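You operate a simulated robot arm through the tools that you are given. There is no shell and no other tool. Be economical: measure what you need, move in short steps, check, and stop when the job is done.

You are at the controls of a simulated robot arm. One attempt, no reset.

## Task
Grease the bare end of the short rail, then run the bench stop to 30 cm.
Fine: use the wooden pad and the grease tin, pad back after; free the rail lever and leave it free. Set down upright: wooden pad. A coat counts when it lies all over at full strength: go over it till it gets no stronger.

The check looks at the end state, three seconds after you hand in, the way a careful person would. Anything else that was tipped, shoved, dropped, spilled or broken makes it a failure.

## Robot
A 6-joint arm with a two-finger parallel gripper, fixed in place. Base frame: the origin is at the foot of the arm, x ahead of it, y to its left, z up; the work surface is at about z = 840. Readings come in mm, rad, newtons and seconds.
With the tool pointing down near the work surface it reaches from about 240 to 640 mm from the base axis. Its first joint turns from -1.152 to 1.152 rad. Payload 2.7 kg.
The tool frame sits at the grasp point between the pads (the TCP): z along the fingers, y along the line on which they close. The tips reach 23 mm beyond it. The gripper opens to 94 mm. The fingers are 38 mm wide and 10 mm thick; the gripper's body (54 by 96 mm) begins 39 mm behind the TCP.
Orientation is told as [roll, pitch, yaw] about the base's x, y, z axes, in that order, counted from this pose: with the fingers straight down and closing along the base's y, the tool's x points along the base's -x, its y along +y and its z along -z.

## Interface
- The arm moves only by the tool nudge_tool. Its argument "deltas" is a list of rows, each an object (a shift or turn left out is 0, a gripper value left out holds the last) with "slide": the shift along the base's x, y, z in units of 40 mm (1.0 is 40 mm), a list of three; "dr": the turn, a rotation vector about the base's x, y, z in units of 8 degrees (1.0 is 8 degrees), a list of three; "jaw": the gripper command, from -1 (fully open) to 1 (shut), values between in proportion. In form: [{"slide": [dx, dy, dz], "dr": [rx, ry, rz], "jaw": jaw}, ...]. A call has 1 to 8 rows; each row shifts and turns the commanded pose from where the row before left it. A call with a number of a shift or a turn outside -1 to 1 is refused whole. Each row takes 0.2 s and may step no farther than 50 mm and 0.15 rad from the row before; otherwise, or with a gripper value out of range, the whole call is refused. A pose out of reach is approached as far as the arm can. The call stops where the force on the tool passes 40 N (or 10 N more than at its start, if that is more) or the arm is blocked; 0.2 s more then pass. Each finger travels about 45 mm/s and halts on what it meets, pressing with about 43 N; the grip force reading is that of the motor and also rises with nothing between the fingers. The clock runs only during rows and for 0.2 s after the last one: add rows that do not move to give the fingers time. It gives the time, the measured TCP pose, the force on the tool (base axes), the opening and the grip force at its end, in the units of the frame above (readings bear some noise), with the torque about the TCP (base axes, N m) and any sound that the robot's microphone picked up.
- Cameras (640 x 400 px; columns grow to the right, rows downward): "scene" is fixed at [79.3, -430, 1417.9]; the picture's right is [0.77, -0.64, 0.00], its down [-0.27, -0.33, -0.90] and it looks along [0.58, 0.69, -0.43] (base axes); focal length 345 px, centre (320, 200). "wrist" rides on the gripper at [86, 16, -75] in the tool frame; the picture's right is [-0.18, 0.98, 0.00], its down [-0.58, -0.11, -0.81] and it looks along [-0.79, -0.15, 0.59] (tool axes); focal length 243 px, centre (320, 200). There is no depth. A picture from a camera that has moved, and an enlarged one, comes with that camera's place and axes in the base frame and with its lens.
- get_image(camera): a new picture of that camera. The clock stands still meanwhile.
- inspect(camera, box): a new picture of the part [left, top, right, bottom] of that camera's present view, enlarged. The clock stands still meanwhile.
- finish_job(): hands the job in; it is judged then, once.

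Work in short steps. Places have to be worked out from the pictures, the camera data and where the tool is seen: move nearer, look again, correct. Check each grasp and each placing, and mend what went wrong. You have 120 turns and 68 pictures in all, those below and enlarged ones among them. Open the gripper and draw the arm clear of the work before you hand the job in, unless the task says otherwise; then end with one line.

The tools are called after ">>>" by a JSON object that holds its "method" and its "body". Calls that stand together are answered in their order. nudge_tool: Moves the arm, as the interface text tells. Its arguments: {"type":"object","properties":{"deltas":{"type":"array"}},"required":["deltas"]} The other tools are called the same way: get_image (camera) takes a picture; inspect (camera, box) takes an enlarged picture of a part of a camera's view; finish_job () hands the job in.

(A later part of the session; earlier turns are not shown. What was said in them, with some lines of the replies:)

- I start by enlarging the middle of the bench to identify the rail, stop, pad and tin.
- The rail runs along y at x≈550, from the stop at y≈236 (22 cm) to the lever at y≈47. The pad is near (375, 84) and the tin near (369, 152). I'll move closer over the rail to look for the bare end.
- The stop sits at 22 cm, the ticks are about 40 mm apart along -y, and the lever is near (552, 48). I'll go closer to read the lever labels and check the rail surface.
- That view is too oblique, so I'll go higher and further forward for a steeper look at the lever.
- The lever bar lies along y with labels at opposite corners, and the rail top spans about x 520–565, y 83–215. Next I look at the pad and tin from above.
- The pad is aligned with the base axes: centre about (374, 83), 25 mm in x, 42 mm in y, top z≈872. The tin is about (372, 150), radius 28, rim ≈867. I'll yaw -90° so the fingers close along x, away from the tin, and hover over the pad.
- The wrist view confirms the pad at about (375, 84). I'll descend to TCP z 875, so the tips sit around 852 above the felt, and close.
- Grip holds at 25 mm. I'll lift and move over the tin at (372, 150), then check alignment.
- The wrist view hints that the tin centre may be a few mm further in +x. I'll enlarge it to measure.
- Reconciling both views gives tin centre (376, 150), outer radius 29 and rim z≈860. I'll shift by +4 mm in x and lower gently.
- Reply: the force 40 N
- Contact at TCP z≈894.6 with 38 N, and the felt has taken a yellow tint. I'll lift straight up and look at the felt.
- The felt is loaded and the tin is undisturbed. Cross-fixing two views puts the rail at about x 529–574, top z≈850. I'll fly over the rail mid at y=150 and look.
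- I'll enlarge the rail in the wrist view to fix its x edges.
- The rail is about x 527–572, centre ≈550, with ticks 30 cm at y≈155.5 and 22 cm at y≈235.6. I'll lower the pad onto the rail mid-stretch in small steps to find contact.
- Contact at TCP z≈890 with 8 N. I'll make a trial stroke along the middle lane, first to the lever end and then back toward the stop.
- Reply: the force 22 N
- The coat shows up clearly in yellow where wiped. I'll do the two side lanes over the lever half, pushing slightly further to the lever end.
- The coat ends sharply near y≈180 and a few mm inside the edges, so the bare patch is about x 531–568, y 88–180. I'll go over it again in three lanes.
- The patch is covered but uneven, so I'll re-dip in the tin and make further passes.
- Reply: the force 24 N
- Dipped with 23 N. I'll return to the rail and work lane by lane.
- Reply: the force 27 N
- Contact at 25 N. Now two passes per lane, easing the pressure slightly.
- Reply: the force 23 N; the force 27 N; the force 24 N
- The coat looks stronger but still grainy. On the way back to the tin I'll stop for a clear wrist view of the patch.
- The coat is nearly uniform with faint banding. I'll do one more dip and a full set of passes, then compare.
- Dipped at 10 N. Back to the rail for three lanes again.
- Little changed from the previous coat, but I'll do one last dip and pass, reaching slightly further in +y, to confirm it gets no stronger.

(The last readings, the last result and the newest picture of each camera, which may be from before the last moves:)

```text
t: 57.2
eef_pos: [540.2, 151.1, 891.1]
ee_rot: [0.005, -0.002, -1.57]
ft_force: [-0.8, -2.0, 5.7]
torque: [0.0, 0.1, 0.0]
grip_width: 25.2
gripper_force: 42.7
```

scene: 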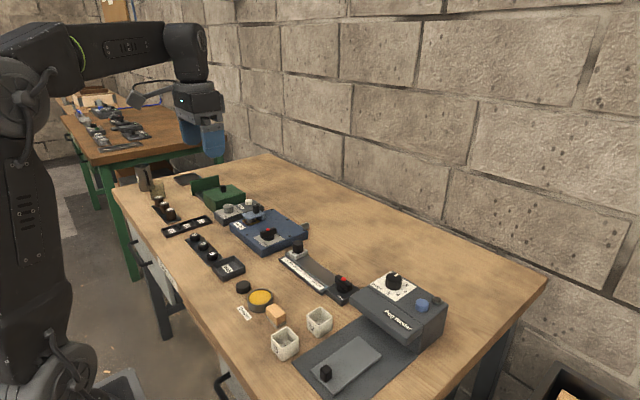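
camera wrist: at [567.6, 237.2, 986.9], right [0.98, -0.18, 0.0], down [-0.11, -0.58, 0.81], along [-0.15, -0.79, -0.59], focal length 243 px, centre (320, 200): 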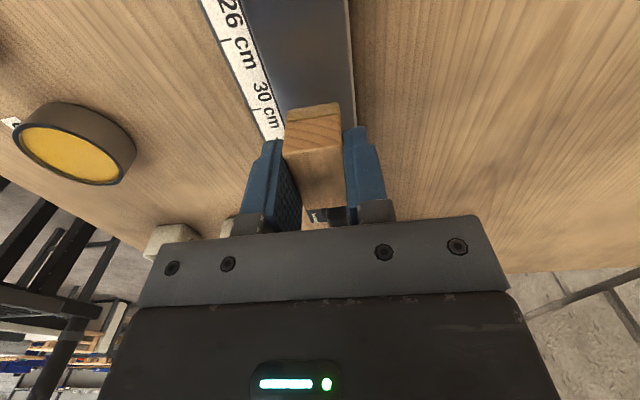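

>>> {"method": "nudge_tool", "body": {"deltas": [{"slide": [-0.06, 0.4, -0.015]}, {"slide": [0, 0.1, 0]}, {"slide": [0, -0.45, 0]}, {"slide": [0, -0.45, 0]}, {"slide": [0, -0.45, 0]}, {"slide": [0, -0.4, 0]}, {"slide": [0.14, 0, 0]}, {"slide": [0, 0.45, 0]}]}}

>>> {"method": "nudge_tool", "body": {"deltas": [{"slide": [0, 0.45, 0]}, {"slide": [0, 0.45, 0]}, {"slide": [0, 0.4, 0]}, {"slide": [0.2, 0, 0]}, {"slide": [0, -0.45, 0]}, {"slide": [0, -0.45, 0]}, {"slide": [0, -0.45, 0]}, {"slide": [0, -0.4, 0]}]}}

>>> {"method": "nudge_tool", "body": {"deltas": [{"slide": [0.14, 0, 0]}, {"slide": [0, 0.45, 0]}, {"slide": [0, 0.45, 0]}, {"slide": [0, 0.45, 0]}, {"slide": [0, 0.4, 0]}, {"slide": [0.12, 0, 0]}, {"slide": [0, -0.45, 0]}, {"slide": [0, -0.45, 0]}]}}

>>> {"method": "nudge_tool", "body": {"deltas": [{"slide": [0, -0.45, 0]}, {"slide": [0, -0.4, 0]}, {"slide": [0, 0, 0.6]}, {"slide": [-0.9, 0.3, 0.6]}, {"slide": [-0.9, 0.4, 0.25]}, {"slide": [-0.95, 0.3, 0]}, {}]}}

>>> {"method": "inspect", "body": {"camera": "wrist", "box": [390, 0, 550, 130]}}

>>> {"method": "inspect", "body": {"camera": "scene", "box": [290, 235, 360, 300]}}

```text
t: 59.0
eef_pos: [544.3, 116.8, 891.2]
ee_rot: [0.005, -0.002, -1.569]
ft_force: [0.8, -7.7, 19.0]
torque: [-0.16, 0.06, 0.04]
grip_width: 25.2
gripper_force: 42.6
```

```text
t: 60.8
eef_pos: [551.0, 102.0, 890.8]
ee_rot: [0.006, 0.003, -1.567]
ft_force: [0.4, 15.2, 19.8]
torque: [0.35, 0.06, -0.08]
grip_width: 24.9
gripper_force: 43.4
```

```text
t: 62.6
eef_pos: [562.1, 135.6, 890.5]
ee_rot: [0.004, 0.0, -1.57]
ft_force: [-0.4, 7.4, 17.0]
torque: [0.22, 0.04, -0.05]
grip_width: 25.0
gripper_force: 42.8
```

```text
t: 64.2
eef_pos: [450.1, 142.0, 947.3]
ee_rot: [0.002, -0.002, -1.57]
ft_force: [-0.7, 0.3, -1.2]
torque: [-0.02, 0.01, -0.02]
grip_width: 25.1
gripper_force: 42.4
```

```text
3.08 times, centred on (470, 65) of wrist
camera zoom: at [467.6, 228.3, 1020.1], right [0.98, -0.18, 0.0], down [-0.11, -0.58, 0.81], along [-0.15, -0.79, -0.59], focal length 746 px, centre (-142, 615)
```

zoom: 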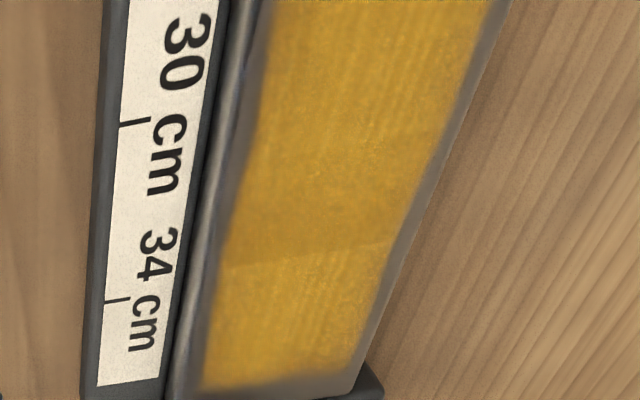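

```text
6.15 times, centred on (325, 268) of scene
camera zoom: at [79.3, -430.0, 1417.9], right [0.77, -0.64, 0.0], down [-0.27, -0.33, -0.9], along [0.58, 0.69, -0.43], focal length 2122 px, centre (289, -215)
```

zoom: 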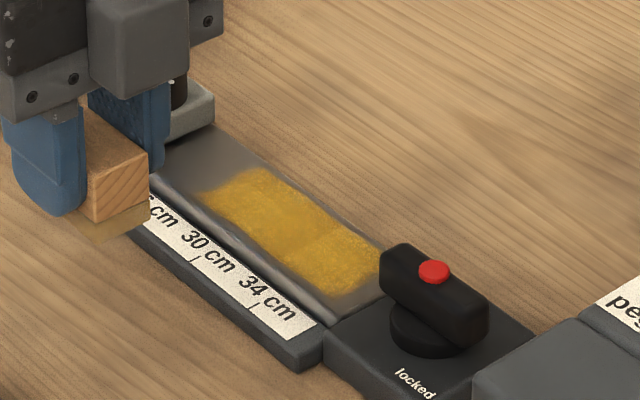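

No further change, so the coat is saturated. Now I return the pad to its spot at (374.4, 84.5).

>>> {"method": "nudge_tool", "body": {"deltas": [{"slide": [-0.63, -0.48, 0]}, {"slide": [-0.63, -0.48, 0]}, {"slide": [-0.63, -0.48, 0]}, {}, {"slide": [0, 0, -0.8]}, {"slide": [0, 0, -0.7]}, {"slide": [0, 0, -0.2]}, {}]}}

```text
t: 66.0
eef_pos: [376.3, 83.4, 879.7]
ee_rot: [0.003, -0.003, -1.571]
ft_force: [0.1, -0.6, -0.7]
torque: [0.02, 0.01, 0.0]
grip_width: 25.0
gripper_force: 42.9
```

>>> {"method": "nudge_tool", "body": {"deltas": [{"slide": [-0.04, 0.02, -0.06]}, {"slide": [0, 0, -0.04]}, {"slide": [0, 0, -0.03]}, {}]}}

```text
t: 67.0
eef_pos: [373.6, 84.8, 874.1]
ee_rot: [0.0, 0.001, -1.571]
ft_force: [0.5, -0.1, -0.3]
torque: [-0.03, -0.04, -0.01]
grip_width: 25.1
gripper_force: 43.0
```

>>> {"method": "nudge_tool", "body": {"deltas": [{"slide": [0, 0, -0.02]}, {"slide": [0, 0, -0.02]}, {}]}}

```text
t: 67.8
eef_pos: [374.7, 82.8, 872.7]
ee_rot: [0.002, -0.003, -1.571]
ft_force: [-0.9, 0.3, -0.6]
torque: [0.02, 0.03, -0.02]
grip_width: 24.9
gripper_force: 42.6
```

No contact yet; I continue in small steps.

>>> {"method": "nudge_tool", "body": {"deltas": [{"slide": [0, 0, -0.025]}, {"slide": [0, 0, -0.02]}, {}]}}

```text
t: 68.6
eef_pos: [375.7, 85.1, 871.6]
ee_rot: [0.004, 0.001, -1.57]
ft_force: [-10.9, -1.0, 38.4]
torque: [-0.05, 0.41, 0.01]
grip_width: 25.1
gripper_force: 43.0
```

Contact. I'll ease off the pressure, open, lift and check.

>>> {"method": "nudge_tool", "body": {"deltas": [{"slide": [0, 0, 0.02]}, {"jaw": 0.1}, {"jaw": -0.1}, {}, {"slide": [0, 0, 0.5]}, {"slide": [0, 0, 0.9]}, {"slide": [0, 0, 0.9]}]}}

>>> {"method": "get_image", "body": {"camera": "scene"}}

>>> {"method": "inspect", "body": {"camera": "scene", "box": [225, 270, 345, 350]}}

```text
t: 70.2
eef_pos: [374.0, 85.0, 965.2]
ee_rot: [0.003, -0.002, -1.569]
ft_force: [0.0, 0.0, -0.3]
torque: [-0.01, -0.02, -0.02]
grip_width: 51.6
gripper_force: 0.0
```

```text
30 pictures are left
```

scene: 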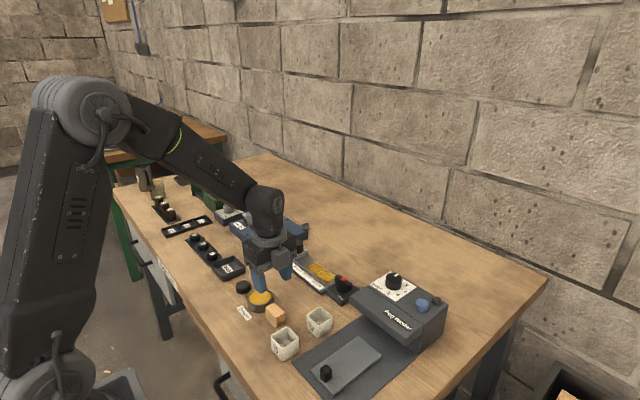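

```text
5.00 times, centred on (285, 310) of scene
camera zoom: at [79.3, -430.0, 1417.9], right [0.77, -0.64, 0.0], down [-0.27, -0.33, -0.9], along [0.58, 0.69, -0.43], focal length 1724 px, centre (495, -350)
```

zoom: 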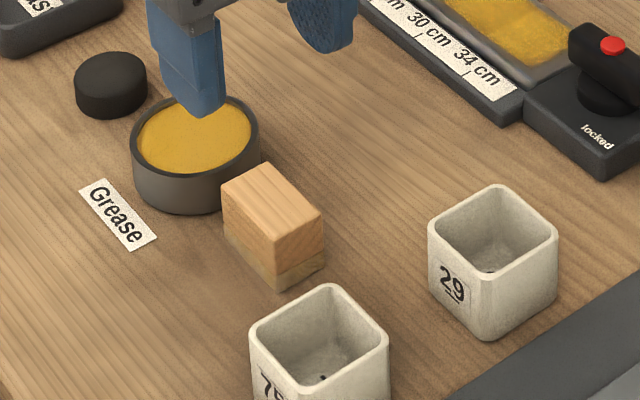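

The pad is back upright and nothing else was disturbed. Now I go over the lever at about (551, 51), still closing along x, and look.

>>> {"method": "nudge_tool", "body": {"deltas": [{"slide": [0.885, -0.17, 0]}, {"slide": [0.885, -0.17, 0]}, {"slide": [0.885, -0.17, 0]}, {"slide": [0.885, -0.17, 0]}, {"slide": [0.885, -0.17, 0]}, {}]}}

>>> {"method": "get_image", "body": {"camera": "wrist"}}

>>> {"method": "inspect", "body": {"camera": "scene", "box": [310, 240, 410, 310]}}

```text
t: 71.6
eef_pos: [553.2, 50.5, 963.3]
ee_rot: [0.003, -0.002, -1.57]
ft_force: [-0.1, 0.4, -0.1]
torque: [0.0, 0.0, 0.0]
grip_width: 51.7
gripper_force: 0.1
```

```text
28 pictures are left
camera wrist: at [569.1, 137.3, 1035.4], right [0.98, -0.18, 0.0], down [-0.11, -0.58, 0.81], along [-0.15, -0.79, -0.59], focal length 243 px, centre (320, 200)
```

wrist: 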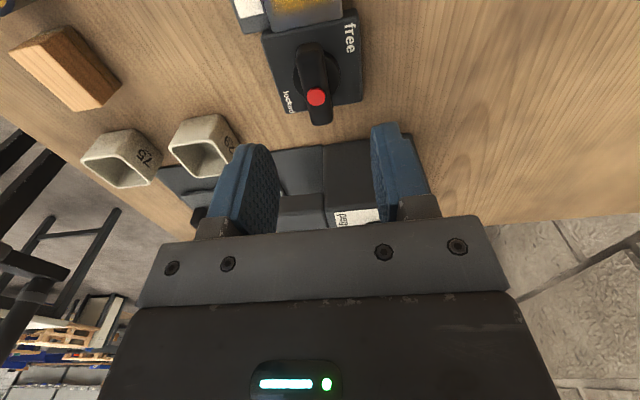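

```text
5.71 times, centred on (360, 275) of scene
camera zoom: at [79.3, -430.0, 1417.9], right [0.77, -0.64, 0.0], down [-0.27, -0.33, -0.9], along [0.58, 0.69, -0.43], focal length 1970 px, centre (91, -229)
```

zoom: 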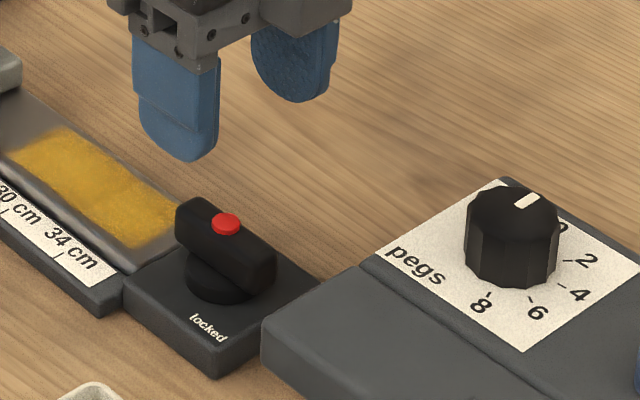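

I'll enlarge the lever plate to see any pointer marks.

>>> {"method": "inspect", "body": {"camera": "wrist", "box": [250, 0, 380, 135]}}

```text
2.96 times, centred on (315, 68) of wrist
camera zoom: at [569.1, 137.3, 1035.4], right [0.98, -0.18, 0.0], down [-0.11, -0.58, 0.81], along [-0.15, -0.79, -0.59], focal length 719 px, centre (335, 593)
```

zoom: 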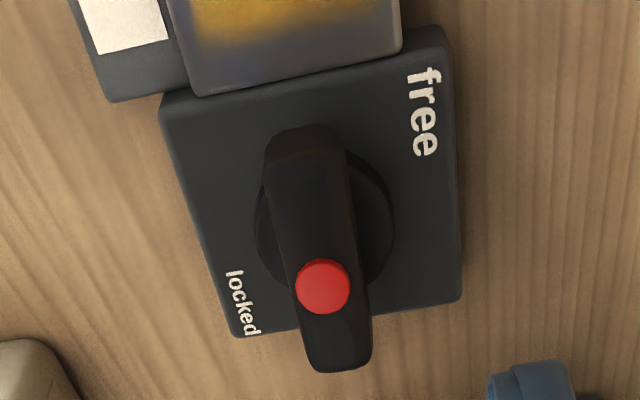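

The pivot (red cap) is at about (550.5, 54.5) and the bar's longer end points to +y. I'll lower around the bar with TCP z≈893 and close gently.

>>> {"method": "nudge_tool", "body": {"deltas": [{"slide": [-0.065, 0.1, -0.8]}, {"slide": [0, 0, -0.8]}, {"slide": [0, 0, -0.15]}, {}, {"jaw": 1}, {}, {}, {}]}}

>>> {"method": "inspect", "body": {"camera": "scene", "box": [310, 240, 410, 310]}}

```text
t: 73.4
eef_pos: [550.9, 53.6, 893.0]
ee_rot: [0.005, -0.002, -1.569]
ft_force: [16.7, 0.5, -4.9]
torque: [0.01, 0.07, 0.05]
grip_width: 16.7
gripper_force: 45.4
```

```text
5.71 times, centred on (360, 275) of scene
camera zoom: at [79.8, -430.0, 1417.8], right [0.77, -0.64, 0.0], down [-0.27, -0.33, -0.9], along [0.58, 0.69, -0.43], focal length 1970 px, centre (91, -229)
```

zoom: 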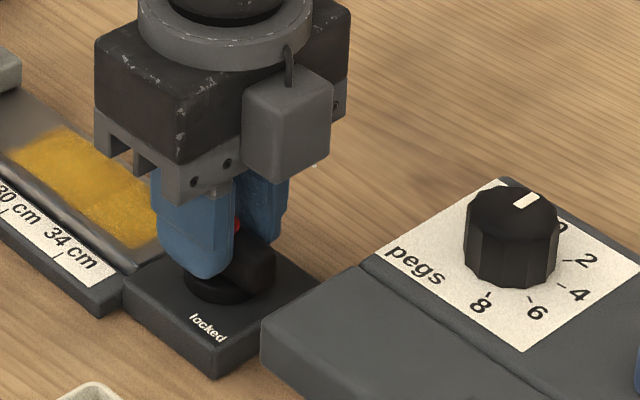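

Bar gripped (16.7 mm). I'll take out the side load and try a small twist, watching the torque.

>>> {"method": "nudge_tool", "body": {"deltas": [{"slide": [0.015, 0.02, 0]}, {"dr": [0, 0, 0.4]}, {"dr": [0, 0, 0.4]}]}}

```text
t: 74.2
eef_pos: [549.4, 54.5, 893.7]
ee_rot: [0.002, -0.002, -1.458]
ft_force: [13.3, -10.0, -4.0]
torque: [1.13, 0.0, -0.01]
grip_width: 16.9
gripper_force: 45.2
```

It follows with no z-torque, so I continue the same way.

>>> {"method": "nudge_tool", "body": {"deltas": [{"dr": [0, 0, 0.7]}, {"dr": [0, 0, 0.7]}]}}

>>> {"method": "inspect", "body": {"camera": "scene", "box": [310, 240, 410, 310]}}

```text
t: 74.8
eef_pos: [547.6, 53.9, 893.5]
ee_rot: [-0.001, -0.001, -1.264]
ft_force: [-1.4, -14.9, 1.8]
torque: [-0.32, -0.1, 0.01]
grip_width: 17.1
gripper_force: 45.4
```

```text
5.71 times, centred on (360, 275) of scene
camera zoom: at [79.3, -430.3, 1417.8], right [0.77, -0.64, 0.0], down [-0.27, -0.33, -0.9], along [0.58, 0.7, -0.43], focal length 1970 px, centre (91, -229)
```

zoom: 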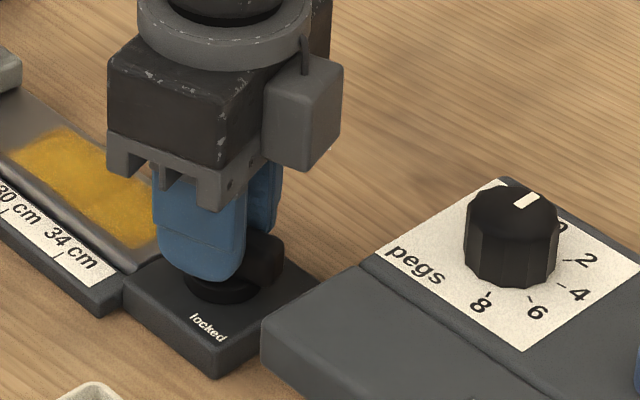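

The bar is rotating counter-clockwise. I'll continue in small turns with a small centring correction.

>>> {"method": "nudge_tool", "body": {"deltas": [{"slide": [0, -0.015, 0], "dr": [0, 0, 0.7]}, {"dr": [0, 0, 0.7]}, {"dr": [0, 0, 0.7]}, {"dr": [0, 0, 0.7]}]}}

```text
t: 75.8
eef_pos: [547.1, 53.7, 893.5]
ee_rot: [-0.002, 0.002, -0.871]
ft_force: [-25.3, -17.2, 6.4]
torque: [-1.12, -0.75, -0.14]
grip_width: 17.1
gripper_force: 44.8
```

Side force is building toward (-x, -y), so I'll relieve it and continue.

>>> {"method": "nudge_tool", "body": {"deltas": [{"slide": [-0.035, -0.025, 0]}, {"dr": [0, 0, 0.6]}, {"slide": [-0.01, 0, 0], "dr": [0, 0, 0.6]}, {"dr": [0, 0, 0.6]}]}}

```text
t: 76.8
eef_pos: [546.9, 52.7, 894.3]
ee_rot: [-0.002, 0.0, -0.619]
ft_force: [-16.0, -18.0, 2.4]
torque: [0.3, 0.59, -0.12]
grip_width: 17.0
gripper_force: 45.3
```

>>> {"method": "nudge_tool", "body": {"deltas": [{"slide": [-0.015, -0.025, 0], "dr": [0, 0, 0.6]}, {"slide": [-0.01, -0.01, 0], "dr": [0, 0, 0.6]}, {"slide": [-0.01, -0.01, 0], "dr": [0, 0, 0.6]}, {"dr": [0, 0, 0.6]}]}}

>>> {"method": "inspect", "body": {"camera": "scene", "box": [310, 240, 410, 310]}}

```text
t: 77.8
eef_pos: [545.8, 52.7, 893.1]
ee_rot: [0.0, 0.0, -0.283]
ft_force: [-10.5, -12.2, -2.6]
torque: [-0.13, 0.23, -0.07]
grip_width: 16.6
gripper_force: 44.8
```

```text
5.71 times, centred on (360, 275) of scene
camera zoom: at [79.1, -430.3, 1417.8], right [0.77, -0.64, 0.0], down [-0.27, -0.33, -0.9], along [0.58, 0.7, -0.43], focal length 1970 px, centre (91, -229)
```

zoom: 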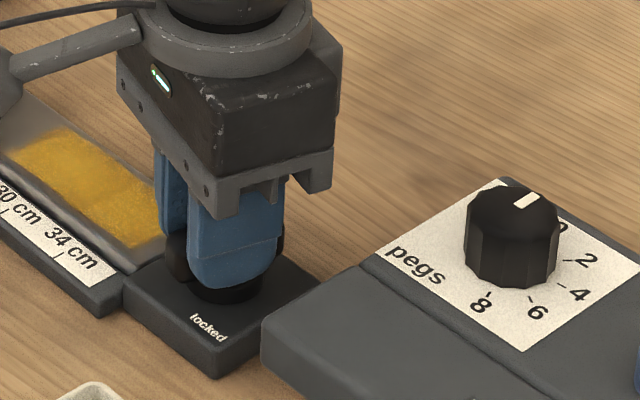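

About 74° turned, still moving smoothly. I'll continue to 90° and feel for the end stop.

>>> {"method": "nudge_tool", "body": {"deltas": [{"slide": [-0.01, -0.015, 0], "dr": [0, 0, 0.6]}, {"dr": [0, 0, 0.6]}, {"dr": [0, 0, 0.6]}]}}

>>> {"method": "nudge_tool", "body": {"deltas": [{"dr": [0, 0, 0.3]}, {"dr": [0, 0, 0.3]}, {}]}}

```text
t: 78.6
eef_pos: [546.3, 49.1, 894.2]
ee_rot: [0.003, 0.0, -0.032]
ft_force: [-4.1, -14.1, -5.4]
torque: [-0.23, 1.37, -0.04]
grip_width: 16.7
gripper_force: 45.2
```

```text
t: 79.4
eef_pos: [545.2, 49.4, 893.2]
ee_rot: [0.001, -0.002, 0.046]
ft_force: [-6.1, -16.4, -6.3]
torque: [-0.29, 0.28, -2.0]
grip_width: 17.2
gripper_force: 44.8
```

An end stop at about 90° (torque -2 N·m). I'll ease back, release, lift and look.

>>> {"method": "nudge_tool", "body": {"deltas": [{"dr": [0, 0, -0.25]}, {"jaw": 0.3}, {"jaw": 0}, {}, {"slide": [0, 0, 0.8]}, {"slide": [0, 0, 0.9]}, {"slide": [-1, 0, 0.3]}, {"slide": [-0.5, 0.3, 0]}]}}

>>> {"method": "get_image", "body": {"camera": "wrist"}}

>>> {"method": "inspect", "body": {"camera": "scene", "box": [280, 220, 400, 310]}}

```text
t: 81.2
eef_pos: [485.9, 63.6, 974.6]
ee_rot: [0.001, -0.002, 0.015]
ft_force: [0.1, 1.1, 0.3]
torque: [0.03, 0.01, -0.03]
grip_width: 46.9
gripper_force: 0.1
```

```text
22 pictures are left
camera wrist: at [399.2, 79.0, 1047.4], right [0.17, 0.99, 0.0], down [0.58, -0.1, 0.81], along [0.8, -0.14, -0.59], focal length 243 px, centre (320, 200)
```

wrist: 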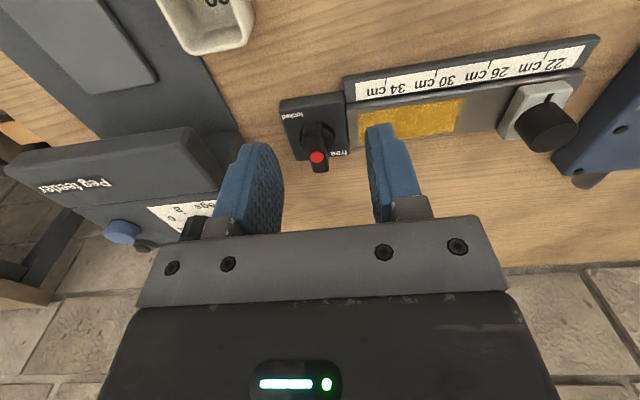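

```text
4.44 times, centred on (340, 265) of scene
camera zoom: at [79.3, -430.0, 1417.9], right [0.77, -0.64, 0.0], down [-0.27, -0.33, -0.9], along [0.58, 0.69, -0.43], focal length 1532 px, centre (231, -89)
```

zoom: 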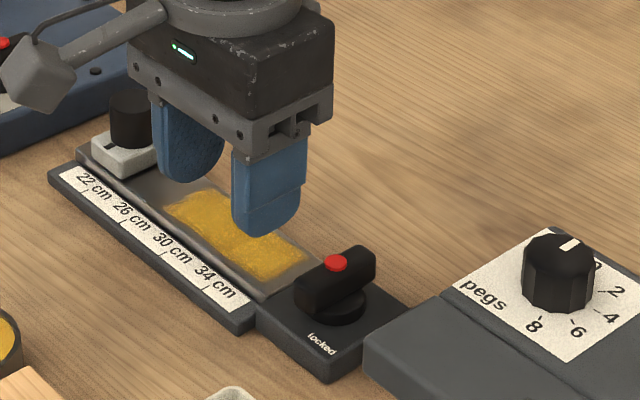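

The lever now lies along x at its end stop. To know if that is "free" I'll test the stop, so I first measure its knob from a better viewpoint.

>>> {"method": "nudge_tool", "body": {"deltas": [{"slide": [0, 0.95, 0.2]}, {"slide": [0, 0.95, 0.2]}, {"slide": [0, 0.95, 0.2]}, {"slide": [0, 0.95, 0.1]}, {}]}}

>>> {"method": "inspect", "body": {"camera": "wrist", "box": [240, 70, 420, 190]}}

```text
t: 82.4
eef_pos: [483.2, 214.9, 1001.4]
ee_rot: [0.002, -0.001, 0.013]
ft_force: [0.8, 0.0, 0.2]
torque: [-0.04, 0.0, 0.01]
grip_width: 46.9
gripper_force: 0.1
```

```text
3.33 times, centred on (330, 130) of wrist
camera zoom: at [398.7, 230.4, 1075.2], right [0.17, 0.99, 0.0], down [0.58, -0.1, 0.81], along [0.8, -0.14, -0.59], focal length 809 px, centre (287, 433)
```

zoom: 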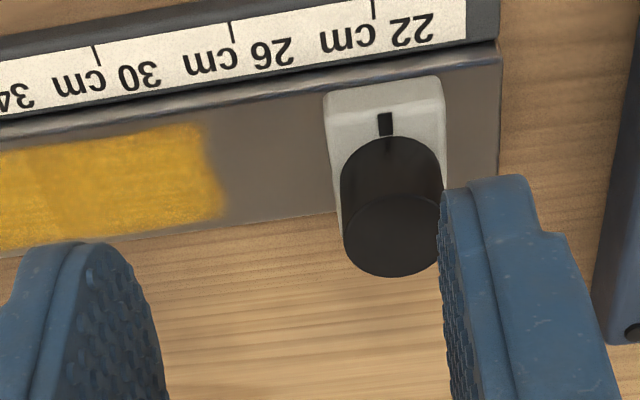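

The knob is at about (552, 234), radius 14, top z≈897, and its marker sits at the 22 tick. I'll move over it, lower to z≈897 and grip along y.

>>> {"method": "nudge_tool", "body": {"deltas": [{"slide": [0.86, 0.24, 0]}, {"slide": [0.86, 0.245, 0], "dr": [0, 0, -0.09]}, {}, {"slide": [0, 0, -0.9]}, {"slide": [0, 0, -0.9]}, {"slide": [0, 0, -0.5]}, {"slide": [0, 0, -0.3]}, {}]}}

>>> {"method": "nudge_tool", "body": {"deltas": [{"jaw": 1}, {}, {}, {}]}}

```text
t: 84.2
eef_pos: [555.8, 234.0, 896.9]
ee_rot: [0.001, -0.002, 0.002]
ft_force: [-0.4, 0.8, -0.4]
torque: [0.03, 0.03, -0.03]
grip_width: 46.7
gripper_force: 0.2
```

```text
t: 85.2
eef_pos: [554.0, 234.2, 897.3]
ee_rot: [0.001, -0.002, 0.002]
ft_force: [-0.1, 0.9, -2.4]
torque: [0.02, -0.16, -0.49]
grip_width: 33.4
gripper_force: 45.3
```

Gripped at 33 mm with almost no side force. A small pull toward -y tests whether it is free.

>>> {"method": "nudge_tool", "body": {"deltas": [{"slide": [0, -0.05, 0]}, {"slide": [0, -0.05, 0]}, {}]}}

```text
t: 86.0
eef_pos: [553.5, 229.3, 896.8]
ee_rot: [0.001, -0.002, 0.003]
ft_force: [4.8, -0.1, -8.4]
torque: [0.21, -0.49, -0.53]
grip_width: 33.5
gripper_force: 45.2
```

It moves with no resistance in y, so the lever is free. I'll run it toward 30 cm (y≈154.5).

>>> {"method": "nudge_tool", "body": {"deltas": [{"slide": [0, -0.35, 0]}, {"slide": [0, -0.35, 0]}, {"slide": [0, -0.35, 0]}, {"slide": [0, -0.35, 0]}, {"slide": [0, -0.3, 0]}, {"slide": [0, -0.17, 0]}, {}]}}

>>> {"method": "inspect", "body": {"camera": "scene", "box": [275, 225, 365, 300]}}

>>> {"method": "get_image", "body": {"camera": "wrist"}}

```text
t: 87.6
eef_pos: [554.4, 155.1, 896.9]
ee_rot: [0.0, -0.002, 0.003]
ft_force: [13.6, -0.4, -20.0]
torque: [-0.03, -0.92, -0.68]
grip_width: 33.6
gripper_force: 45.0
```

```text
5.33 times, centred on (320, 262) of scene
camera zoom: at [80.0, -429.9, 1417.9], right [0.77, -0.64, 0.0], down [-0.28, -0.33, -0.9], along [0.58, 0.69, -0.43], focal length 1839 px, centre (320, -133)
```

zoom: 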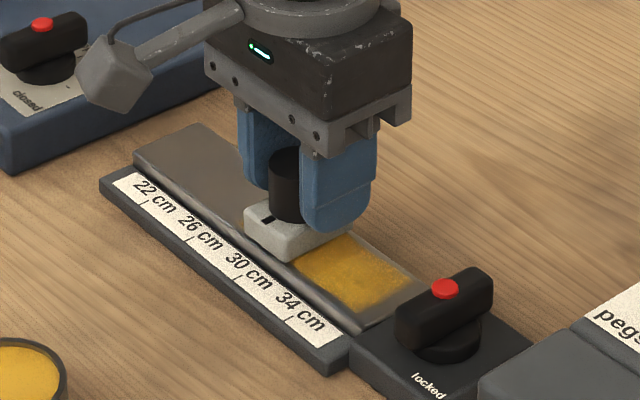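

```text
18 pictures are left
camera wrist: at [468.9, 171.7, 970.2], right [0.18, 0.98, 0.0], down [0.58, -0.11, 0.81], along [0.79, -0.15, -0.59], focal length 243 px, centre (320, 200)
```

wrist: 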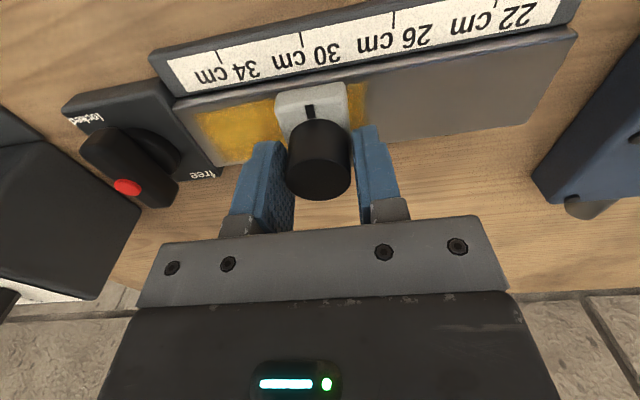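

The stop has moved to about 30. I'll enlarge to compare its marker with the 30 tick.

>>> {"method": "inspect", "body": {"camera": "wrist", "box": [250, 10, 410, 120]}}

```text
3.64 times, centred on (330, 65) of wrist
camera zoom: at [468.9, 171.7, 970.2], right [0.18, 0.98, 0.0], down [0.58, -0.11, 0.81], along [0.79, -0.15, -0.59], focal length 882 px, centre (284, 691)
```

zoom: 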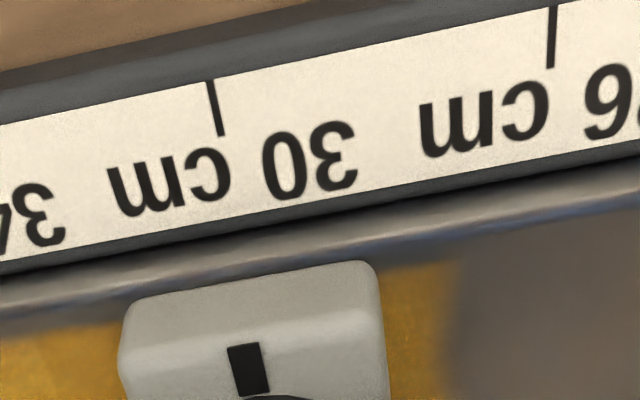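

Marker and 30 tick both come out at y≈155.1, so it is aligned within measurement. The y force is about zero, so I release and lift straight up.

>>> {"method": "nudge_tool", "body": {"deltas": [{"slide": [0.01, 0, -0.01]}, {"jaw": 0.2}, {"jaw": 0}, {"jaw": -0.1}, {}, {"slide": [0, 0, 0.5]}, {"slide": [0, 0, 0.9]}, {"slide": [0, 0, 0.9]}]}}

>>> {"method": "nudge_tool", "body": {"deltas": [{"slide": [-0.9, 0, 0.3]}, {"slide": [-0.9, 0, 0.3]}, {}]}}

>>> {"method": "inspect", "body": {"camera": "wrist", "box": [220, 80, 430, 190]}}

>>> {"method": "get_image", "body": {"camera": "scene"}}

```text
t: 89.4
eef_pos: [555.4, 155.8, 989.8]
ee_rot: [0.001, 0.0, 0.001]
ft_force: [0.2, 1.2, 0.2]
torque: [-0.02, 0.03, 0.01]
grip_width: 51.7
gripper_force: 0.1
```

```text
t: 90.2
eef_pos: [483.0, 156.3, 1014.4]
ee_rot: [0.002, 0.0, 0.003]
ft_force: [0.0, 0.2, 0.6]
torque: [0.01, 0.03, -0.01]
grip_width: 52.0
gripper_force: 0.0
```

```text
3.05 times, centred on (325, 135) of wrist
camera zoom: at [396.1, 171.7, 1087.4], right [0.18, 0.98, 0.0], down [0.58, -0.11, 0.81], along [0.79, -0.15, -0.59], focal length 739 px, centre (305, 398)
```

zoom: 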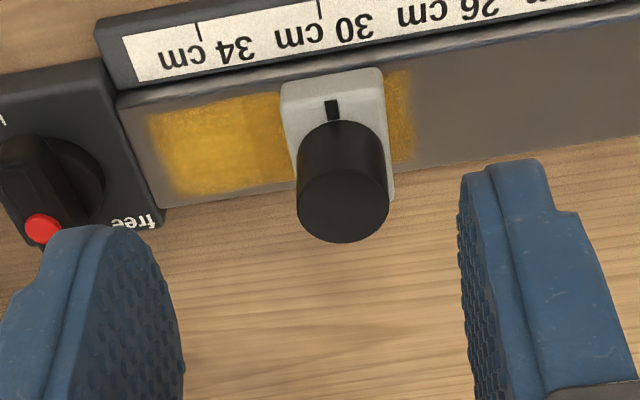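

```text
15 pictures are left
```

scene: 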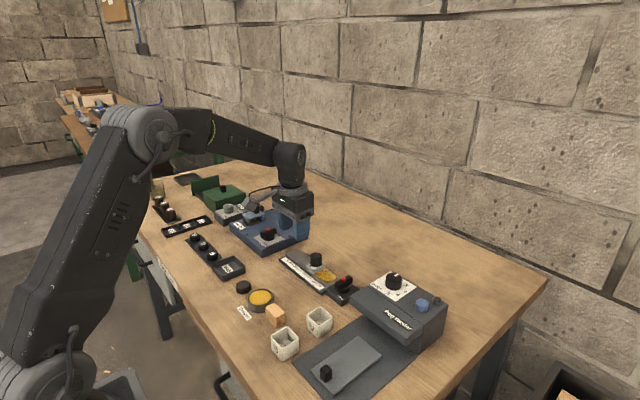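

Marker and 30 tick still agree (both y≈154.8), the lever stands free, and the pad, tin and bins look undisturbed. I'll draw the arm clear.

>>> {"method": "nudge_tool", "body": {"deltas": [{"slide": [-0.7, 0.2, 0.9], "jaw": -1}, {"slide": [-0.7, 0.2, 0.9]}, {"slide": [-0.7, 0.2, 0.9]}, {"slide": [-0.7, 0.2, 0.9]}, {}]}}

>>> {"method": "inspect", "body": {"camera": "scene", "box": [220, 220, 400, 340]}}

```text
t: 91.4
eef_pos: [370.0, 188.3, 1157.8]
ee_rot: [0.002, -0.002, 0.002]
ft_force: [1.0, 0.1, 0.1]
torque: [0.04, 0.02, 0.03]
grip_width: 93.8
gripper_force: 0.1
```

```text
3.33 times, centred on (310, 280) of scene
camera zoom: at [79.3, -430.0, 1417.9], right [0.77, -0.64, 0.0], down [-0.27, -0.33, -0.9], along [0.58, 0.69, -0.43], focal length 1149 px, centre (353, -67)
```

zoom: 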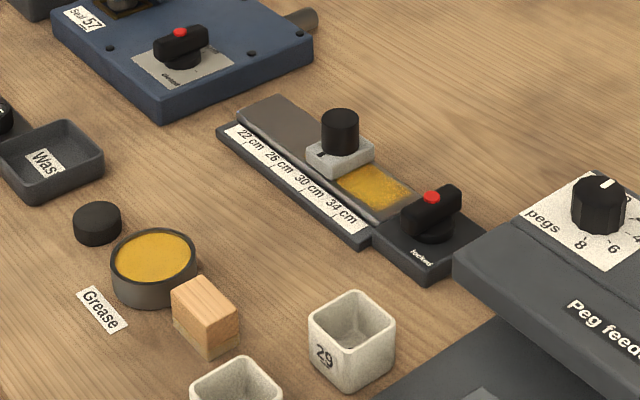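

Everything is in place and the arm is clear, so I hand in.

>>> {"method": "finish_job", "body": {}}

```text
The job is handed in.
```

I greased the rail's bare end until the coat got no stronger, put the pad back upright, turned the rail lever to free and ran the stop to the 30 cm mark. I didn't test the stop before turning the lever, but it slid without resistance afterwards.
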